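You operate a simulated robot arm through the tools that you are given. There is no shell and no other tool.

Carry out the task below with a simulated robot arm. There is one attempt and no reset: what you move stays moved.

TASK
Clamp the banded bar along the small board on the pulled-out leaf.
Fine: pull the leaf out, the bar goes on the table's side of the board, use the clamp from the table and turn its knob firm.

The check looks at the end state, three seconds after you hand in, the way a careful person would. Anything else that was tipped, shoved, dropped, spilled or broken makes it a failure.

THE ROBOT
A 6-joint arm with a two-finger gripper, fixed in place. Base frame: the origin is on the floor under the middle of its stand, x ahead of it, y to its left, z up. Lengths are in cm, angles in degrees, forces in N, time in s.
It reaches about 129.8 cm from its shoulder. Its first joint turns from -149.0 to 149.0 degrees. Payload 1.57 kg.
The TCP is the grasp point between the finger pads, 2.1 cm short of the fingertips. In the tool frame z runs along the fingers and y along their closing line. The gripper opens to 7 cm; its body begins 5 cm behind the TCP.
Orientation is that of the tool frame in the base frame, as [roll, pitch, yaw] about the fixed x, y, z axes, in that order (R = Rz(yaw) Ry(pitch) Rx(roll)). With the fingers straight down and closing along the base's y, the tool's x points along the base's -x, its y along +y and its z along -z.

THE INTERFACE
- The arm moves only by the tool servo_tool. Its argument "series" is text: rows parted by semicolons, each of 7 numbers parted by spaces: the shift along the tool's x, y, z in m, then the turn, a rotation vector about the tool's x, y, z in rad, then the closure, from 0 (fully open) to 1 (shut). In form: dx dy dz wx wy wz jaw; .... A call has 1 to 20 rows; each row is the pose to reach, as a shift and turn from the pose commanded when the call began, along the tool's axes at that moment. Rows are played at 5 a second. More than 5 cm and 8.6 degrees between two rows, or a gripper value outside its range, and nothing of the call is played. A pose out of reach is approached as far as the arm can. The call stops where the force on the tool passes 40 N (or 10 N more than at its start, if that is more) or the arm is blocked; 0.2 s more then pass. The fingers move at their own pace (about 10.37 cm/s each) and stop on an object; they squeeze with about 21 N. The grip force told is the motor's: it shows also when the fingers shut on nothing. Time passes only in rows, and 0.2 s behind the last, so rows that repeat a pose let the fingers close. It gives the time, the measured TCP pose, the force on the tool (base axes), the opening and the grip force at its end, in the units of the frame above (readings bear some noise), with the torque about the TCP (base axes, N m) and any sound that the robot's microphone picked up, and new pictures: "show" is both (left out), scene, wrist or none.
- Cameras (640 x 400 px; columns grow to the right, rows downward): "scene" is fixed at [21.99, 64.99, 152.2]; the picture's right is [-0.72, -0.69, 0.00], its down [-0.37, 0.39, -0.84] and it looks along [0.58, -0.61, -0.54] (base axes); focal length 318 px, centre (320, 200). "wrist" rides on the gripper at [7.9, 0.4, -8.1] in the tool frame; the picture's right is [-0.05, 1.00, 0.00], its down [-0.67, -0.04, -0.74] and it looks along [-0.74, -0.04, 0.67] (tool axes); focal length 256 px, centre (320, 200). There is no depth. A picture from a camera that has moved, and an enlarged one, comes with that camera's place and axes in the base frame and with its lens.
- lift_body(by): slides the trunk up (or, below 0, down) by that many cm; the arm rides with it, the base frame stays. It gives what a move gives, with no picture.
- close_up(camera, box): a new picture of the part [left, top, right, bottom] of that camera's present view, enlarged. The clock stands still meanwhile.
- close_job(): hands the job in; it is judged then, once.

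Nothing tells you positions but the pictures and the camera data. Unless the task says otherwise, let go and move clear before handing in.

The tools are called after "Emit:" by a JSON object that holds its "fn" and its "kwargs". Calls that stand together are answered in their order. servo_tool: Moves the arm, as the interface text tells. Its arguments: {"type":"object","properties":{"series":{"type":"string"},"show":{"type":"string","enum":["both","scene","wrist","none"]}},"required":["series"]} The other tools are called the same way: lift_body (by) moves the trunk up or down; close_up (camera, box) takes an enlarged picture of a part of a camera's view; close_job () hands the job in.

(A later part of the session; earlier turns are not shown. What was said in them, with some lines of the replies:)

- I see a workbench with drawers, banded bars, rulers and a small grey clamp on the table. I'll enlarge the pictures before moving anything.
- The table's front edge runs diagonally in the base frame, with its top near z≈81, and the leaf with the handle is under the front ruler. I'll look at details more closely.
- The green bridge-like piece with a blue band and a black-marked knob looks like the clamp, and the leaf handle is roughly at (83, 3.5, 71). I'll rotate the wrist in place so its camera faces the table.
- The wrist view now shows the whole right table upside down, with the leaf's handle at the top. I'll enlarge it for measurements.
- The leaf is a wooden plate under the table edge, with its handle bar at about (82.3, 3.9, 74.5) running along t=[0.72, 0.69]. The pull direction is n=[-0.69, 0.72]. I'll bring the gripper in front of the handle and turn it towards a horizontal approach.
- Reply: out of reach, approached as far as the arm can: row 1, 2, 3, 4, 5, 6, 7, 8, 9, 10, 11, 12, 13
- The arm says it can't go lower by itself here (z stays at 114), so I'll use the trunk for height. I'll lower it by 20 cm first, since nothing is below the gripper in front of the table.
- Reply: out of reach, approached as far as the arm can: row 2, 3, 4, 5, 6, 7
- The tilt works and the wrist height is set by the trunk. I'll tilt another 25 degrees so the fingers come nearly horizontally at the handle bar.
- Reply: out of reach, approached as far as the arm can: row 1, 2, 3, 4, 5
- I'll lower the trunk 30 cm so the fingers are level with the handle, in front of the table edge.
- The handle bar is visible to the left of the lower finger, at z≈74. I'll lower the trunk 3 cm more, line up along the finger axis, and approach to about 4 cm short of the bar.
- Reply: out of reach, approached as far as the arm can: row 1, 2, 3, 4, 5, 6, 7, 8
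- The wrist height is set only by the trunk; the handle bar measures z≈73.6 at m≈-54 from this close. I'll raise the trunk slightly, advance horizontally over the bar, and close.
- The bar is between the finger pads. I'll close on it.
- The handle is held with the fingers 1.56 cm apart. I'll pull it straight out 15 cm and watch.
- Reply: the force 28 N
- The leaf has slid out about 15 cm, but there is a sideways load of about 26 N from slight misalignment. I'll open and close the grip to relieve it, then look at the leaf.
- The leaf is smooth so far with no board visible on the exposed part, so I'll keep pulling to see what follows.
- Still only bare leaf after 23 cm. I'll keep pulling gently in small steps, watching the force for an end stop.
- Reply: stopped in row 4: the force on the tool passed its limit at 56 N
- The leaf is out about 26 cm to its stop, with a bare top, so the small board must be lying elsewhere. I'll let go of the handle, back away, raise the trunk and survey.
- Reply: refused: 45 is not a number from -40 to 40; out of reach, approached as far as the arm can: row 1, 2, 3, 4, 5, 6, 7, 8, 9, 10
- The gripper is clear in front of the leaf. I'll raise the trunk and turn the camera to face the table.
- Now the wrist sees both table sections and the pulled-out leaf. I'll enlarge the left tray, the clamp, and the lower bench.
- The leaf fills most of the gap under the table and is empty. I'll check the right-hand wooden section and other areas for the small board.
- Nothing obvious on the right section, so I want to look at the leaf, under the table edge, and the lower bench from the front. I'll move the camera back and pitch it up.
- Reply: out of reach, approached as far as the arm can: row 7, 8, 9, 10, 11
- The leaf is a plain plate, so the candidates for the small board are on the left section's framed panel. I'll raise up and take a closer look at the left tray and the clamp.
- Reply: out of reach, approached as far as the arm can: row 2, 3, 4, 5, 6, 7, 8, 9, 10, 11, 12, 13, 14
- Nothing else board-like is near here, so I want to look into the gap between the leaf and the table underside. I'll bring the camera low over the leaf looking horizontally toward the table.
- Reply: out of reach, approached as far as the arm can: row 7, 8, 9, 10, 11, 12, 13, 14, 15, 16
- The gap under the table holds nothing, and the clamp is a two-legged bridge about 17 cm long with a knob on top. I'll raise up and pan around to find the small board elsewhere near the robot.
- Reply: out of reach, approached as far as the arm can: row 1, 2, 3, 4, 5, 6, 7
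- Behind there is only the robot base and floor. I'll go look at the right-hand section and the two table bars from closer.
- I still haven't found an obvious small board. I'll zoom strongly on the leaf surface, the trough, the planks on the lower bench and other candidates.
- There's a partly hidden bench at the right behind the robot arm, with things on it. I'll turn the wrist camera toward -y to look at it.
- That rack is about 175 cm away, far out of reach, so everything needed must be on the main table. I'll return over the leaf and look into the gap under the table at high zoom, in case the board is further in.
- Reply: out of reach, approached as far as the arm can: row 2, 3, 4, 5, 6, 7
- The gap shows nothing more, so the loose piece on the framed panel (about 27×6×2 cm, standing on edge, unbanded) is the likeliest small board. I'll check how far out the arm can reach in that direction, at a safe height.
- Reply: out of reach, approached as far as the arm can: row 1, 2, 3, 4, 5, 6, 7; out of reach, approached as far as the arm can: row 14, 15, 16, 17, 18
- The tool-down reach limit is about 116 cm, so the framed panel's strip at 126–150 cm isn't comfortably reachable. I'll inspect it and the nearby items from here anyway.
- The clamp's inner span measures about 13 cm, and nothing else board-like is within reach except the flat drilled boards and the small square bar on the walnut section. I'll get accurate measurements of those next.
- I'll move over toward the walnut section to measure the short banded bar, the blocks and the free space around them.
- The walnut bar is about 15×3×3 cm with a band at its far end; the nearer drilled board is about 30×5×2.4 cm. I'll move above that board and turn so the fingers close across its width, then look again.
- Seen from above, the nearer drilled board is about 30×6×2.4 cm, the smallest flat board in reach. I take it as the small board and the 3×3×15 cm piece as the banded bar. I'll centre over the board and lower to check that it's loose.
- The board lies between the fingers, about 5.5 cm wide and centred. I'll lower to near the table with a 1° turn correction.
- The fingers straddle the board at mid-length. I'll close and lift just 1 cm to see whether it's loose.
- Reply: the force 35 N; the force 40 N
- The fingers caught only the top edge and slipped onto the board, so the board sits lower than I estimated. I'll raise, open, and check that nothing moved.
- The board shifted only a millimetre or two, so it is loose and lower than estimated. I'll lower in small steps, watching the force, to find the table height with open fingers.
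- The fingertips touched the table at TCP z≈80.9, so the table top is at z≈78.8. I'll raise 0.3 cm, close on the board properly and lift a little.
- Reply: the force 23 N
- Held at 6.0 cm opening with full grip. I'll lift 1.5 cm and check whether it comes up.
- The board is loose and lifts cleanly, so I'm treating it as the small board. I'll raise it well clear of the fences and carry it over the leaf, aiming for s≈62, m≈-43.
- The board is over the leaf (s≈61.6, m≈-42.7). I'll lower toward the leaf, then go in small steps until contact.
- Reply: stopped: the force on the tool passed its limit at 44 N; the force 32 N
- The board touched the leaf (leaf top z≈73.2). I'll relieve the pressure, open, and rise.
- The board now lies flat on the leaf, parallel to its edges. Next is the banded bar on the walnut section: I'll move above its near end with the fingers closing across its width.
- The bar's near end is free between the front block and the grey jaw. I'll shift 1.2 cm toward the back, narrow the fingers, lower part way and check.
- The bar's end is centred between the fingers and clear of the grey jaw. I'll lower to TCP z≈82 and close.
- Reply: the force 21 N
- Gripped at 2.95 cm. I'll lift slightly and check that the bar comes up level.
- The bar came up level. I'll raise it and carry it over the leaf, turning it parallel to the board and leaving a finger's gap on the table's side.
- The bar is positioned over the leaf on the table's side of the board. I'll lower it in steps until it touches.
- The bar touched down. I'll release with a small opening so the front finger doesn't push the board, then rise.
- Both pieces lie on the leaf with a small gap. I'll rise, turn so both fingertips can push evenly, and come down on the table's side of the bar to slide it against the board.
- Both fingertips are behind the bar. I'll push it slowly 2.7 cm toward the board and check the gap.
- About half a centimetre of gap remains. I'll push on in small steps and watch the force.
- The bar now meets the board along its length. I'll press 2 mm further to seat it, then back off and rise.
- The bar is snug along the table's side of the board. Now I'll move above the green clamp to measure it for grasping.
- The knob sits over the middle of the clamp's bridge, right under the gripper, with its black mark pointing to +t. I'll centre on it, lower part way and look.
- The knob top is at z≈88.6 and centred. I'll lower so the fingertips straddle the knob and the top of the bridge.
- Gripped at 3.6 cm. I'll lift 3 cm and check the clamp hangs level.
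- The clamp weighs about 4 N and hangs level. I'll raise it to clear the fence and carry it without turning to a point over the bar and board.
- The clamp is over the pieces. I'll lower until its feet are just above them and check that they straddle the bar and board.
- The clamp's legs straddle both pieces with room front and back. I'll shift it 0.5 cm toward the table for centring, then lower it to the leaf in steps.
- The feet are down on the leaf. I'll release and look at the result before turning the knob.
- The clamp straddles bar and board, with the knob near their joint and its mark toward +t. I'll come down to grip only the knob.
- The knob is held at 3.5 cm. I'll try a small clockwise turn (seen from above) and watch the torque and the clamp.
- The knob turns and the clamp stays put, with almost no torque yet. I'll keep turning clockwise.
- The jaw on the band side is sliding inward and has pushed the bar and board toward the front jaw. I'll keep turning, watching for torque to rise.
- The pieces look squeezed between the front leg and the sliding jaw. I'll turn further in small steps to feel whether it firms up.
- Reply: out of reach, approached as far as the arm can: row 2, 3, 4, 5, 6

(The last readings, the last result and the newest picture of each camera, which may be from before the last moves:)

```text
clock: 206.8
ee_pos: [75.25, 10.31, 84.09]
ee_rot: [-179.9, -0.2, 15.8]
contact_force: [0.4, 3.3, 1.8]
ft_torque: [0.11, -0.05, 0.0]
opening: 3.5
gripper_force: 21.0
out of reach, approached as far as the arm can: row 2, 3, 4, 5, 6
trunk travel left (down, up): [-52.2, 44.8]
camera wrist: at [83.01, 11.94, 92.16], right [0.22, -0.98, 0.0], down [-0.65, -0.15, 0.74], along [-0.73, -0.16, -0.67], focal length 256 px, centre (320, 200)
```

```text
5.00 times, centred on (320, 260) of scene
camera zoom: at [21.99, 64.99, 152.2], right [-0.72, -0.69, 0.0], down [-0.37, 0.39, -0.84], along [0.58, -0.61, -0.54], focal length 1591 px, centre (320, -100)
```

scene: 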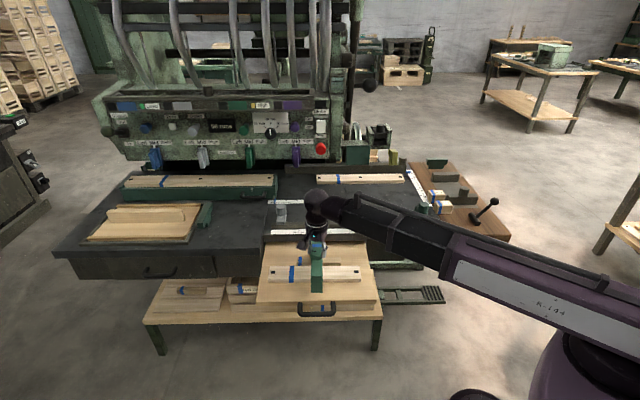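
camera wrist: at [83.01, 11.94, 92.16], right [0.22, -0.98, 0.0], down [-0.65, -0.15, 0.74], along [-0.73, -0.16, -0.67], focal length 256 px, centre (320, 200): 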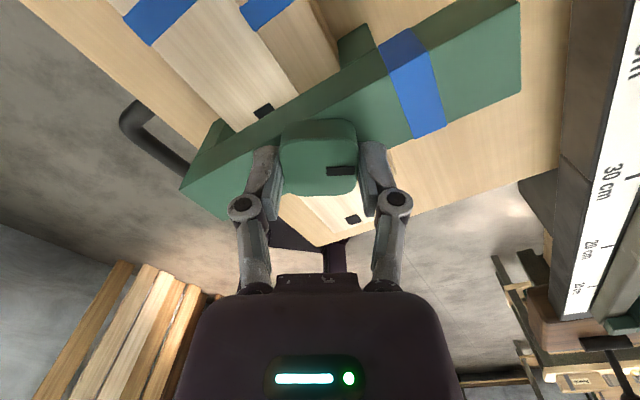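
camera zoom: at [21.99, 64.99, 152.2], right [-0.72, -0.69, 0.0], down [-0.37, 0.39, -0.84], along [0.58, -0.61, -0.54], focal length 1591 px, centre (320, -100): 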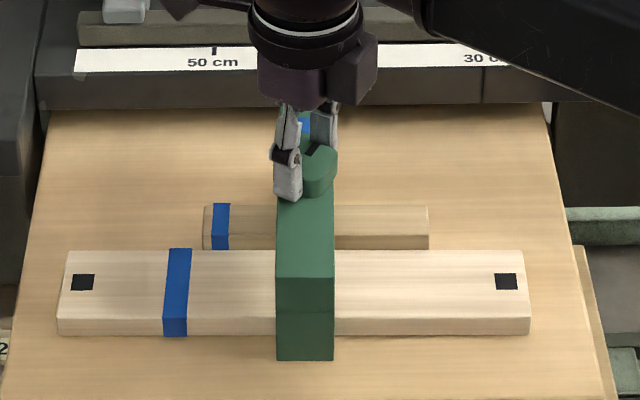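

I've hit the wrist's turning limit after about 118°, and the clamp, bar and board now move as one. I'll release, raise slightly, turn back 180° and regrip to tighten further.

Emit:
{"fn": "servo_tool", "kwargs": {"series": "0 0 0 0 0 0 0.5; 0 0 0 0 0 0 0.2; 0 0 0 0 0 0 0; 0 0 0 0 0 0 0", "show": "none"}}

Emit:
{"fn": "lift_body", "kwargs": {"by": 5}}

Emit:
{"fn": "servo_tool", "kwargs": {"series": "0 0 0 0 0 -0.145 0; 0 0 0 0 0 -0.29 0; 0 0 0 0 0 -0.435 0; 0 0 0 0 0 -0.58 0; 0 0 0 0 0 -0.725 0; 0 0 0 0 0 -0.87 0; 0 0 0 0 0 -1.015 0; 0 0 0 0 0 -1.16 0; 0 0 0 0 0 -1.305 0; 0 0 0 0 0 -1.45 0; 0 0 0 0 0 -1.595 0; 0 0 0 0 0 -1.74 0; 0 0 0 0 0 -1.885 0; 0 0 0 0 0 -2.03 0; 0 0 0 0 0 -2.175 0; 0 0 0 0 0 -2.32 0; 0 0 0 0 0 -2.465 0; 0 0 0 0 0 -2.61 0; 0 0 0 0 0 -2.755 0; 0 0 0 0 0 -2.9 0", "show": "wrist"}}

Emit:
{"fn": "close_up", "kwargs": {"camera": "scene", "box": [250, 210, 390, 310]}}

```text
clock: 207.8
ee_pos: [75.31, 10.32, 84.09]
ee_rot: [-179.9, 0.0, 15.8]
contact_force: [1.6, -0.5, 0.6]
ft_torque: [0.0, -0.01, -0.02]
opening: 6.99
gripper_force: 0.1
trunk travel left (down, up): [-52.2, 44.8]
```

```text
clock: 208.7
ee_pos: [75.31, 10.3, 89.09]
ee_rot: [-179.9, -0.1, 15.9]
contact_force: [0.4, 0.3, -0.1]
ft_torque: [0.0, 0.01, 0.02]
opening: 7.0
gripper_force: 0.0
trunk travel left (down, up): [-57.2, 39.8]
```

```text
clock: 212.9
ee_pos: [75.44, 10.38, 89.21]
ee_rot: [179.9, 0.1, -177.8]
contact_force: [-1.5, 0.4, 0.4]
ft_torque: [-0.02, 0.0, 0.01]
opening: 7.0
gripper_force: 0.0
trunk travel left (down, up): [-57.2, 39.8]
camera wrist: at [67.32, 10.29, 97.14], right [0.02, 1.0, 0.0], down [0.67, -0.01, 0.75], along [0.75, -0.01, -0.67], focal length 256 px, centre (320, 200)
```

wrist: 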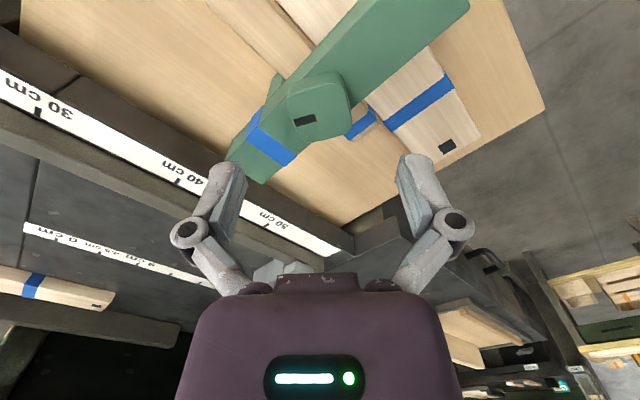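

```text
4.00 times, centred on (320, 260) of scene
camera zoom: at [21.99, 64.99, 152.2], right [-0.72, -0.69, 0.0], down [-0.37, 0.39, -0.84], along [0.58, -0.61, -0.54], focal length 1273 px, centre (320, -40)
```

zoom: 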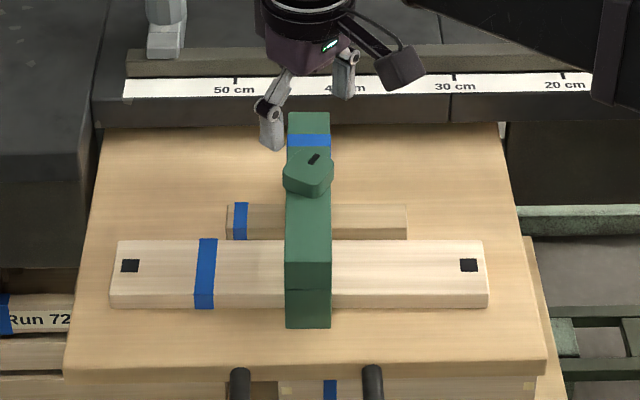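

The knob is visibly turned and the jaw sits against the bar. I'll align with the knob's flats again, lower, grip and continue clockwise.

Emit:
{"fn": "servo_tool", "kwargs": {"series": "0 0 0 0 0 -0.12 0; 0 0 0 0 0 -0.237 0; 0 0 0 0 0 -0.237 0", "show": "none"}}

Emit:
{"fn": "close_up", "kwargs": {"camera": "wrist", "box": [160, 0, 480, 200]}}

Emit:
{"fn": "lift_body", "kwargs": {"by": -5}}

Emit:
{"fn": "close_up", "kwargs": {"camera": "wrist", "box": [160, 60, 480, 260]}}

```text
clock: 213.7
ee_pos: [75.36, 10.24, 89.09]
ee_rot: [179.9, 0.1, -164.3]
contact_force: [-0.7, -0.8, -0.2]
ft_torque: [-0.02, 0.01, 0.02]
opening: 7.0
gripper_force: 0.1
trunk travel left (down, up): [-57.2, 39.8]
```

```text
2.00 times, centred on (320, 100) of wrist
camera zoom: at [67.5, 8.42, 97.13], right [-0.22, 0.98, 0.0], down [0.65, 0.14, 0.75], along [0.73, 0.16, -0.67], focal length 512 px, centre (320, 400)
```

zoom: 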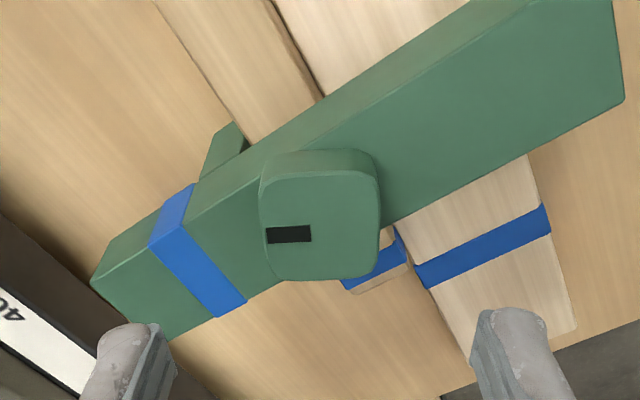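

```text
clock: 214.6
ee_pos: [75.29, 10.39, 84.13]
ee_rot: [179.8, 0.1, -164.4]
contact_force: [-0.1, 1.1, -0.2]
ft_torque: [0.01, -0.01, -0.03]
opening: 6.99
gripper_force: 0.1
trunk travel left (down, up): [-52.2, 44.8]
```

```text
2.00 times, centred on (320, 160) of wrist
camera zoom: at [67.5, 8.43, 92.14], right [-0.22, 0.98, 0.0], down [0.65, 0.14, 0.75], along [0.73, 0.16, -0.67], focal length 512 px, centre (320, 280)
```

zoom: 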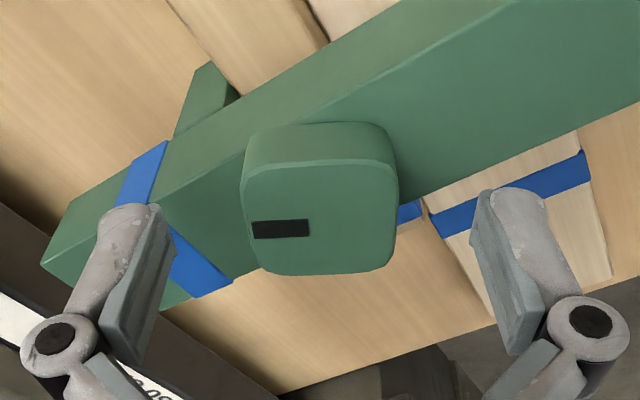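

Emit:
{"fn": "servo_tool", "kwargs": {"series": "0 0 0 0 0 0 0.3; 0 0 0 0 0 0 0.5; 0 0 0 0 0 0 0.7; 0 0 0 0 0 0 0.8; 0 0 0 0 0 0 0.8", "show": "none"}}

Emit:
{"fn": "servo_tool", "kwargs": {"series": "0 0 0 0 0 0.08 0.8; 0 0 0 0 0 0.16 0.8; 0 0 0 0 0 0.24 0.8; 0 0 0 0 0 0.32 0.8; 0 0 0 0 0 0.4 0.8; 0 0 0 0 0 0.4 0.8", "show": "wrist"}}

Emit:
{"fn": "close_up", "kwargs": {"camera": "scene", "box": [270, 220, 370, 300]}}

```text
clock: 215.8
ee_pos: [75.32, 10.33, 84.09]
ee_rot: [179.9, 0.1, -164.4]
contact_force: [0.5, 2.7, 1.8]
ft_torque: [0.09, -0.01, 0.0]
opening: 3.52
gripper_force: 20.8
trunk travel left (down, up): [-52.2, 44.8]
```

```text
clock: 217.2
ee_pos: [75.24, 10.34, 84.04]
ee_rot: [179.8, 0.2, 172.6]
contact_force: [2.9, 2.4, 3.5]
ft_torque: [0.0, -0.23, 0.05]
opening: 3.48
gripper_force: 21.1
trunk travel left (down, up): [-52.2, 44.8]
camera wrist: at [67.43, 11.62, 92.14], right [0.18, 0.98, 0.0], down [0.66, -0.12, 0.75], along [0.73, -0.13, -0.67], focal length 256 px, centre (320, 200)
```

wrist: 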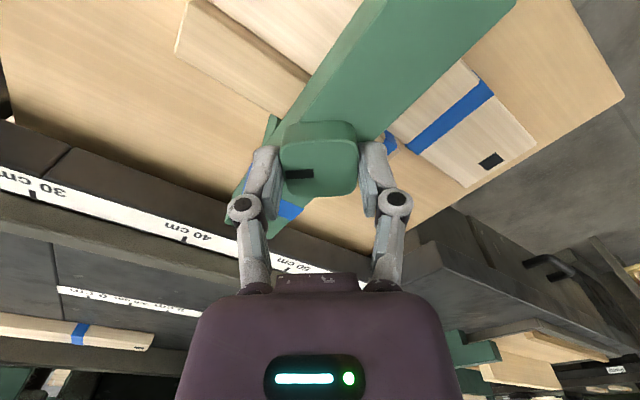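

```text
5.00 times, centred on (320, 260) of scene
camera zoom: at [21.99, 64.99, 152.2], right [-0.72, -0.69, 0.0], down [-0.37, 0.39, -0.84], along [0.58, -0.61, -0.54], focal length 1591 px, centre (320, -100)
```

zoom: 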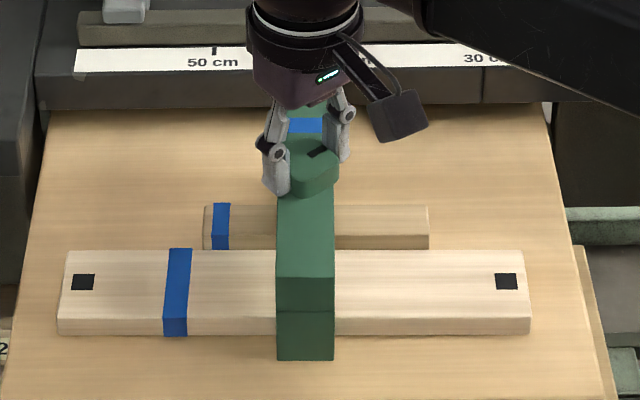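

Still turning freely. I'll continue further and watch the torque.

Emit:
{"fn": "servo_tool", "kwargs": {"series": "0 0 0 0 0 0.1 0.8; 0 0 0 0 0 0.2 0.8; 0 0 0 0 0 0.3 0.8; 0 0 0 0 0 0.4 0.8; 0 0 0 0 0 0.5 0.8; 0 0 0 0 0 0.6 0.8; 0 0 0 0 0 0.7 0.8; 0 0 0 0 0 0.7 0.8", "show": "wrist"}}

Emit:
{"fn": "close_up", "kwargs": {"camera": "scene", "box": [270, 220, 370, 300]}}

```text
clock: 219.0
ee_pos: [75.23, 10.24, 84.04]
ee_rot: [179.9, -0.2, 132.5]
contact_force: [-1.3, 0.0, -0.5]
ft_torque: [-0.04, 0.04, 0.14]
opening: 3.49
gripper_force: 21.1
trunk travel left (down, up): [-52.2, 44.8]
camera wrist: at [70.2, 16.29, 92.15], right [0.77, 0.63, 0.0], down [0.42, -0.52, 0.74], along [0.47, -0.57, -0.67], focal length 256 px, centre (320, 200)
```

wrist: 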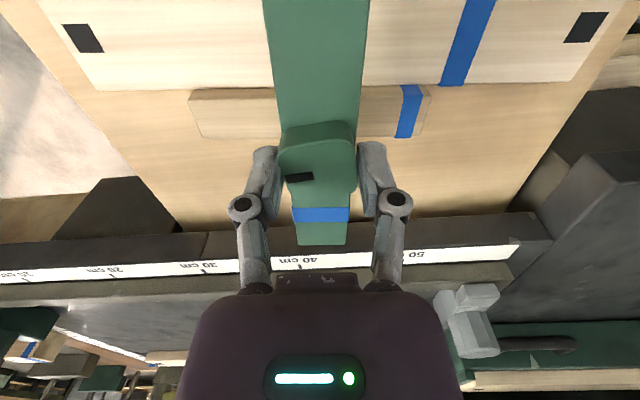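

```text
5.00 times, centred on (320, 260) of scene
camera zoom: at [21.99, 64.99, 152.2], right [-0.72, -0.69, 0.0], down [-0.37, 0.39, -0.84], along [0.58, -0.61, -0.54], focal length 1591 px, centre (320, -100)
```

zoom: 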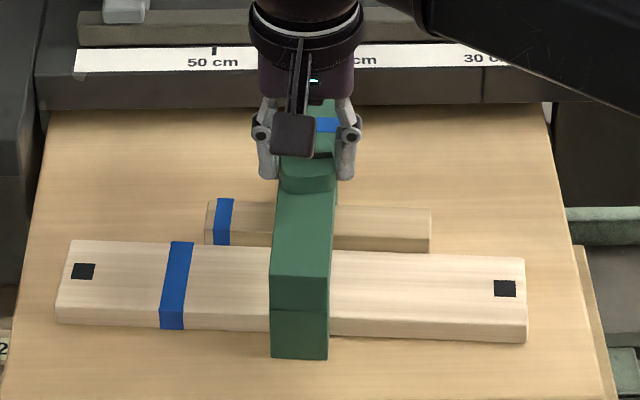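

The torque rose to 0.14 N·m and the whole assembly started to turn slightly with the knob, so the clamp is firm after about 180°. I'll release, rise, and inspect.

Emit:
{"fn": "servo_tool", "kwargs": {"series": "0 0 0 0 0 0 0.6; 0 0 0 0 0 0 0.3; 0 0 0 0 0 0 0; 0 0 0 0 0 0 0", "show": "none"}}

Emit:
{"fn": "lift_body", "kwargs": {"by": 14}}

Emit:
{"fn": "servo_tool", "kwargs": {"series": "0 0 0 0 0 0 0"}}

Emit:
{"fn": "close_up", "kwargs": {"camera": "scene", "box": [250, 215, 390, 305]}}

Emit:
{"fn": "close_up", "kwargs": {"camera": "wrist", "box": [120, 0, 520, 250]}}

```text
clock: 220.0
ee_pos: [75.13, 10.22, 84.12]
ee_rot: [179.9, -0.1, 132.6]
contact_force: [0.0, 0.2, -0.3]
ft_torque: [0.02, -0.01, 0.01]
opening: 6.99
gripper_force: 0.1
trunk travel left (down, up): [-52.2, 44.8]
```

```text
clock: 221.7
ee_pos: [75.21, 10.29, 98.05]
ee_rot: [179.8, -0.1, 132.5]
contact_force: [-0.3, -0.4, 0.1]
ft_torque: [0.02, 0.03, 0.0]
opening: 7.0
gripper_force: 0.1
trunk travel left (down, up): [-66.2, 30.8]
```

```text
clock: 222.1
ee_pos: [75.37, 10.23, 98.14]
ee_rot: [179.9, 0.0, 132.4]
contact_force: [0.9, -0.6, 0.0]
ft_torque: [0.02, 0.0, 0.0]
opening: 6.99
gripper_force: 0.1
trunk travel left (down, up): [-66.2, 30.8]
camera wrist: at [70.2, 16.29, 106.15], right [0.77, 0.64, 0.0], down [0.42, -0.52, 0.74], along [0.47, -0.57, -0.67], focal length 256 px, centre (320, 200)
```

scene: 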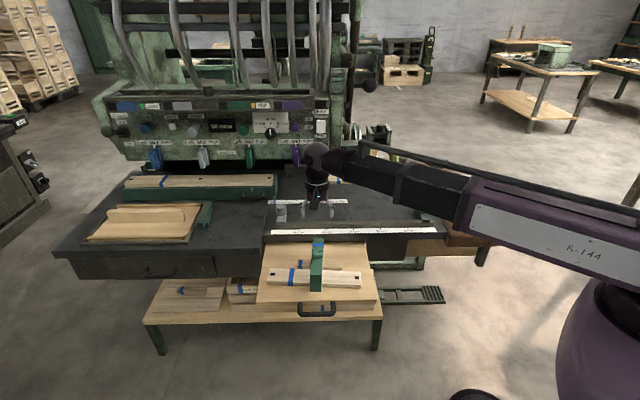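
wrist: 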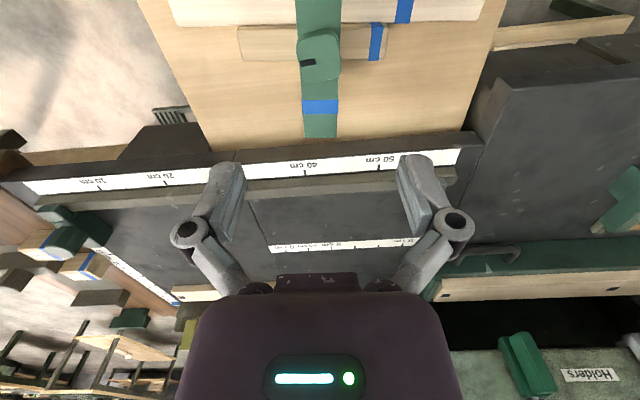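

```text
4.44 times, centred on (320, 260) of scene
camera zoom: at [21.99, 64.99, 152.2], right [-0.72, -0.69, 0.0], down [-0.37, 0.39, -0.84], along [0.58, -0.61, -0.54], focal length 1414 px, centre (320, -67)
```

zoom: 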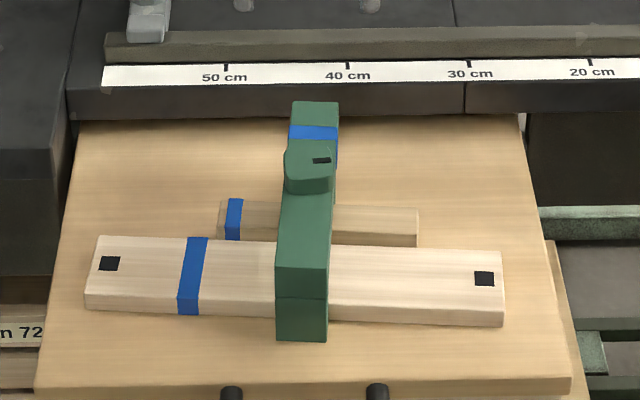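

```text
1.60 times, centred on (320, 125) of wrist
camera zoom: at [70.2, 16.29, 106.15], right [0.77, 0.64, 0.0], down [0.42, -0.52, 0.74], along [0.47, -0.57, -0.67], focal length 410 px, centre (320, 320)
```

zoom: 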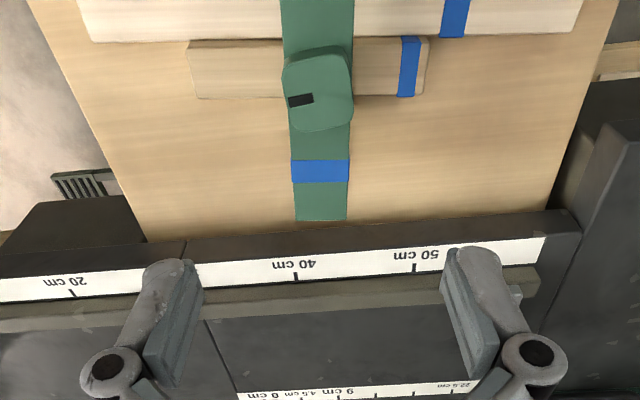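

The bar and board are clamped together with the knob turned about half a turn. I'll take a low side view to check everything sits flat and tight.

Emit:
{"fn": "servo_tool", "kwargs": {"series": "0 -0.02 0 0 0 -0.133 0; 0 -0.04 0 0 0 -0.267 0; 0 -0.06 0 0 0 -0.4 0; 0 -0.08 0 0 0 -0.533 0; 0 -0.1 0 0 0 -0.667 0; 0 -0.12 0 0 0 -0.8 0; 0 -0.14 0 0 0 -0.933 0; 0 -0.16 0 0 0 -1.067 0; 0 -0.18 0 0 0 -1.2 0; 0 -0.2 0 0 0 -1.333 0; 0 -0.22 0 0 0 -1.467 0; 0 -0.24 0 0 0 -1.6 0; 0 -0.24 0 0 0 -1.6 0", "show": "none"}}

Emit:
{"fn": "lift_body", "kwargs": {"by": -10}}

Emit:
{"fn": "servo_tool", "kwargs": {"series": "0 0 0 0 -0.1 0 0; 0 0 0 0 -0.2 0 0; 0 0 0 0 -0.3 0 0; 0 0 0 0 -0.4 0 0; 0 0 0 0 -0.4 0 0"}}

Emit:
{"fn": "close_up", "kwargs": {"camera": "wrist", "box": [160, 40, 480, 240]}}

```text
clock: 224.9
ee_pos: [57.6, -5.96, 98.05]
ee_rot: [179.9, 0.2, -135.7]
contact_force: [0.4, -0.5, 0.4]
ft_torque: [-0.02, 0.0, 0.01]
opening: 6.99
gripper_force: 0.1
trunk travel left (down, up): [-66.2, 30.8]
```

```text
clock: 226.2
ee_pos: [57.69, -5.87, 88.15]
ee_rot: [179.9, 0.3, -135.8]
contact_force: [0.6, -0.7, -0.3]
ft_torque: [0.05, 0.03, -0.01]
opening: 6.98
gripper_force: 0.0
trunk travel left (down, up): [-56.2, 40.8]
```

```text
clock: 227.4
ee_pos: [57.63, -6.08, 89.53]
ee_rot: [179.9, 23.1, -135.9]
contact_force: [-0.4, 0.3, -0.5]
ft_torque: [0.03, 0.02, 0.01]
opening: 7.01
gripper_force: 0.1
out of reach, approached as far as the arm can: row 2, 3, 4, 5
trunk travel left (down, up): [-56.2, 40.8]
camera wrist: at [49.9, -13.09, 93.88], right [-0.66, 0.75, 0.02], down [0.26, 0.2, 0.95], along [0.7, 0.63, -0.32], focal length 256 px, centre (320, 200)
```

scene: 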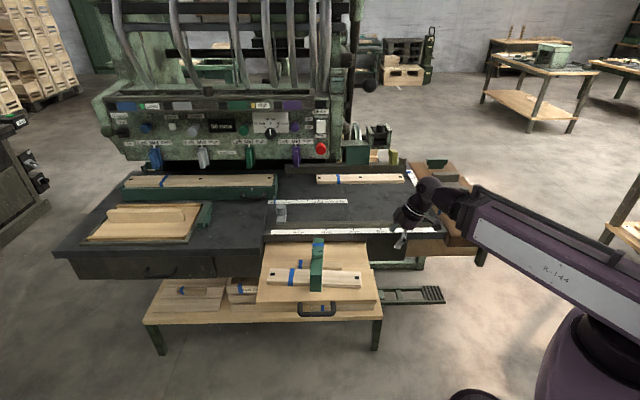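
wrist: 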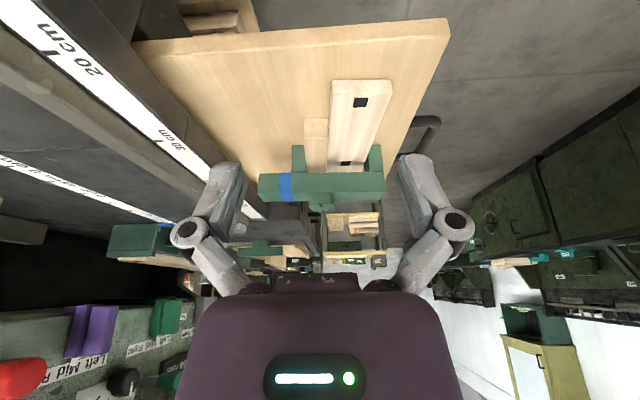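

```text
2.00 times, centred on (320, 140) of wrist
camera zoom: at [49.9, -13.09, 93.88], right [-0.66, 0.75, 0.02], down [0.26, 0.2, 0.95], along [0.7, 0.63, -0.32], focal length 512 px, centre (320, 320)
```

zoom: 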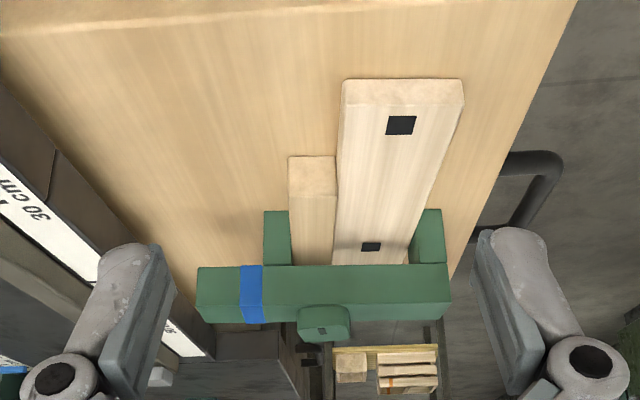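

Emit:
{"fn": "close_up", "kwargs": {"camera": "wrist", "box": [250, 70, 410, 220]}}

Emit:
{"fn": "close_up", "kwargs": {"camera": "scene", "box": [280, 225, 360, 295]}}

```text
2.67 times, centred on (330, 145) of wrist
camera zoom: at [49.9, -13.09, 93.88], right [-0.66, 0.75, 0.02], down [0.26, 0.2, 0.95], along [0.7, 0.63, -0.32], focal length 683 px, centre (293, 347)
```

zoom: 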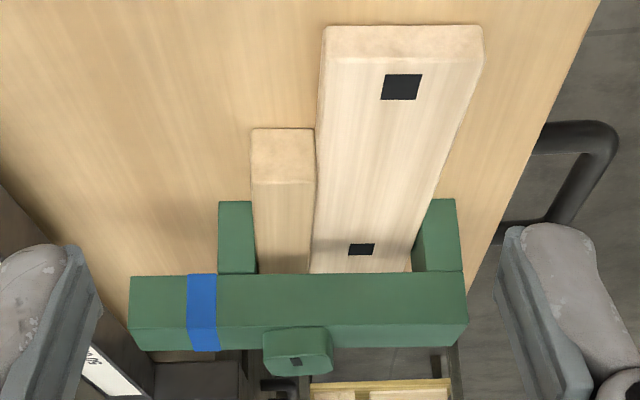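

```text
5.71 times, centred on (320, 260) of scene
camera zoom: at [21.99, 64.99, 152.2], right [-0.72, -0.69, 0.0], down [-0.37, 0.39, -0.84], along [0.58, -0.61, -0.54], focal length 1818 px, centre (320, -143)
```

zoom: 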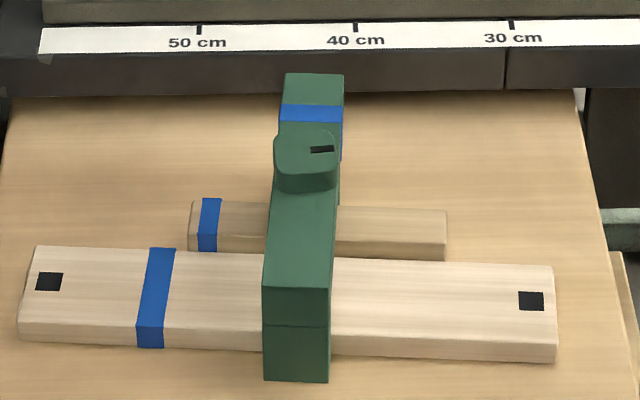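

Jaw, bar, board and front leg are all in contact, with the bar on the table's side. I'll raise the arm clear and do a final check that nothing else moved.

Emit:
{"fn": "lift_body", "kwargs": {"by": 22}}

Emit:
{"fn": "servo_tool", "kwargs": {"series": "0 0 0 0 0.1 0 0; 0 0 0 0 0.2 0 0; 0 0 0 0 0.3 0 0; 0 0 0 0 0.4 0 0; 0 0 0 0 0.4 0 0"}}

Emit:
{"fn": "close_up", "kwargs": {"camera": "scene", "box": [230, 150, 520, 320]}}

Emit:
{"fn": "close_up", "kwargs": {"camera": "scene", "box": [50, 150, 330, 320]}}

```text
clock: 229.7
ee_pos: [57.64, -5.93, 111.55]
ee_rot: [179.9, 23.0, -135.9]
contact_force: [0.3, 0.4, 1.0]
ft_torque: [-0.02, 0.02, 0.01]
opening: 7.01
gripper_force: 0.0
trunk travel left (down, up): [-78.2, 18.8]
```

```text
clock: 230.9
ee_pos: [57.72, -5.92, 110.12]
ee_rot: [179.8, 0.0, -135.8]
contact_force: [0.2, -1.0, 0.2]
ft_torque: [-0.01, 0.0, 0.0]
opening: 7.01
gripper_force: 0.1
out of reach, approached as far as the arm can: row 1, 2, 3, 4, 5
trunk travel left (down, up): [-78.2, 18.8]
camera wrist: at [51.72, -11.34, 118.15], right [-0.66, 0.75, 0.0], down [0.5, 0.44, 0.75], along [0.56, 0.49, -0.67], focal length 256 px, centre (320, 200)
```

scene: 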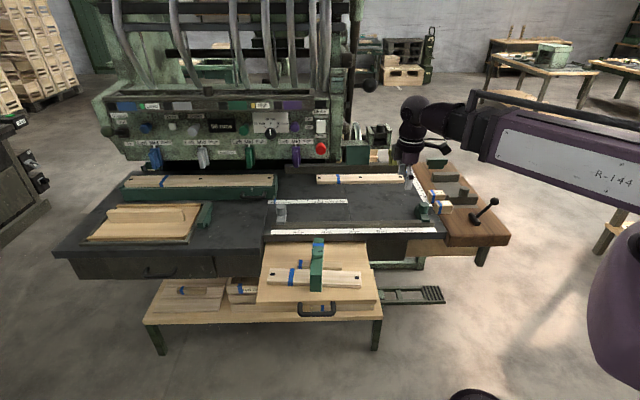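
wrist: 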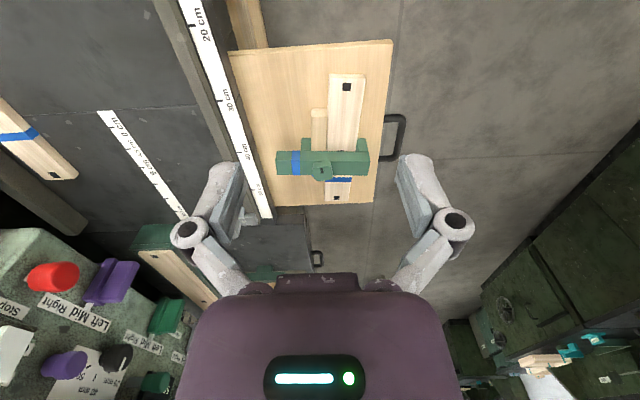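

```text
2.21 times, centred on (375, 235) of scene
camera zoom: at [21.99, 64.99, 152.2], right [-0.72, -0.69, 0.0], down [-0.37, 0.39, -0.84], along [0.58, -0.61, -0.54], focal length 702 px, centre (199, 123)
```

zoom: 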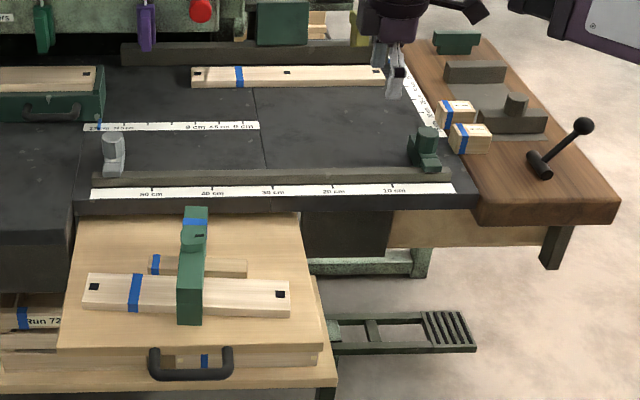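

```text
2.29 times, centred on (190, 235) of scene
camera zoom: at [21.99, 64.99, 152.2], right [-0.72, -0.69, 0.0], down [-0.37, 0.39, -0.84], along [0.58, -0.61, -0.54], focal length 727 px, centre (617, 120)
```

zoom: 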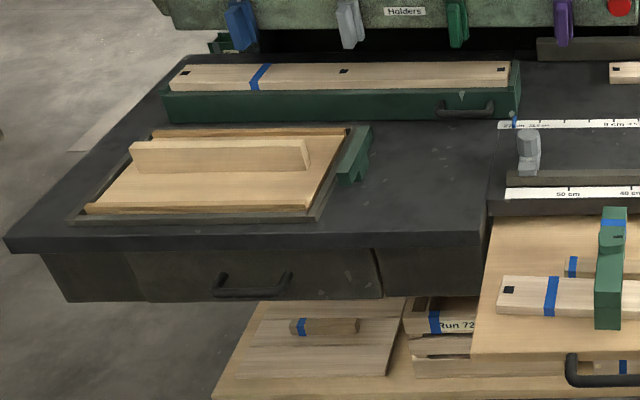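

Everything else is where it was: the leaf is out, the bar lies along the table's side of the board, the clamp holds both, and the arm is clear. I'm handing the job in.

Emit:
{"fn": "close_job", "kwargs": {}}

```text
The job is handed in.
```

The job is handed in: the leaf is out to its stop, and the bar is clamped along the table's side of the board, with both resting on the leaf. No result came back after I handed in.

- **Which pieces I used:** No piece was labelled as the small board, and nothing was on the leaf when I pulled it out. I took the shorter of the two drilled boards on the table (about 30 × 6 × 2.4 cm) as the small board. I took the square bar with a blue band on the walnut end (about 15 × 3 × 3 cm) as the banded bar. The drilled board also has a blue band. If you meant other pieces, the setup is wrong.
- **Clamp:** I turned the knob clockwise about 170° in two grips. The jaw closed until it held the bar and board against the front leg, and the knob stopped turning freely.
- **Alignment:** The last bit of tightening turned the clamped set about 2.5° on the leaf. The bar and board turned together and are still parallel.
- **Rest of the bench:** In the final pictures nothing else had moved, and the arm is clear.
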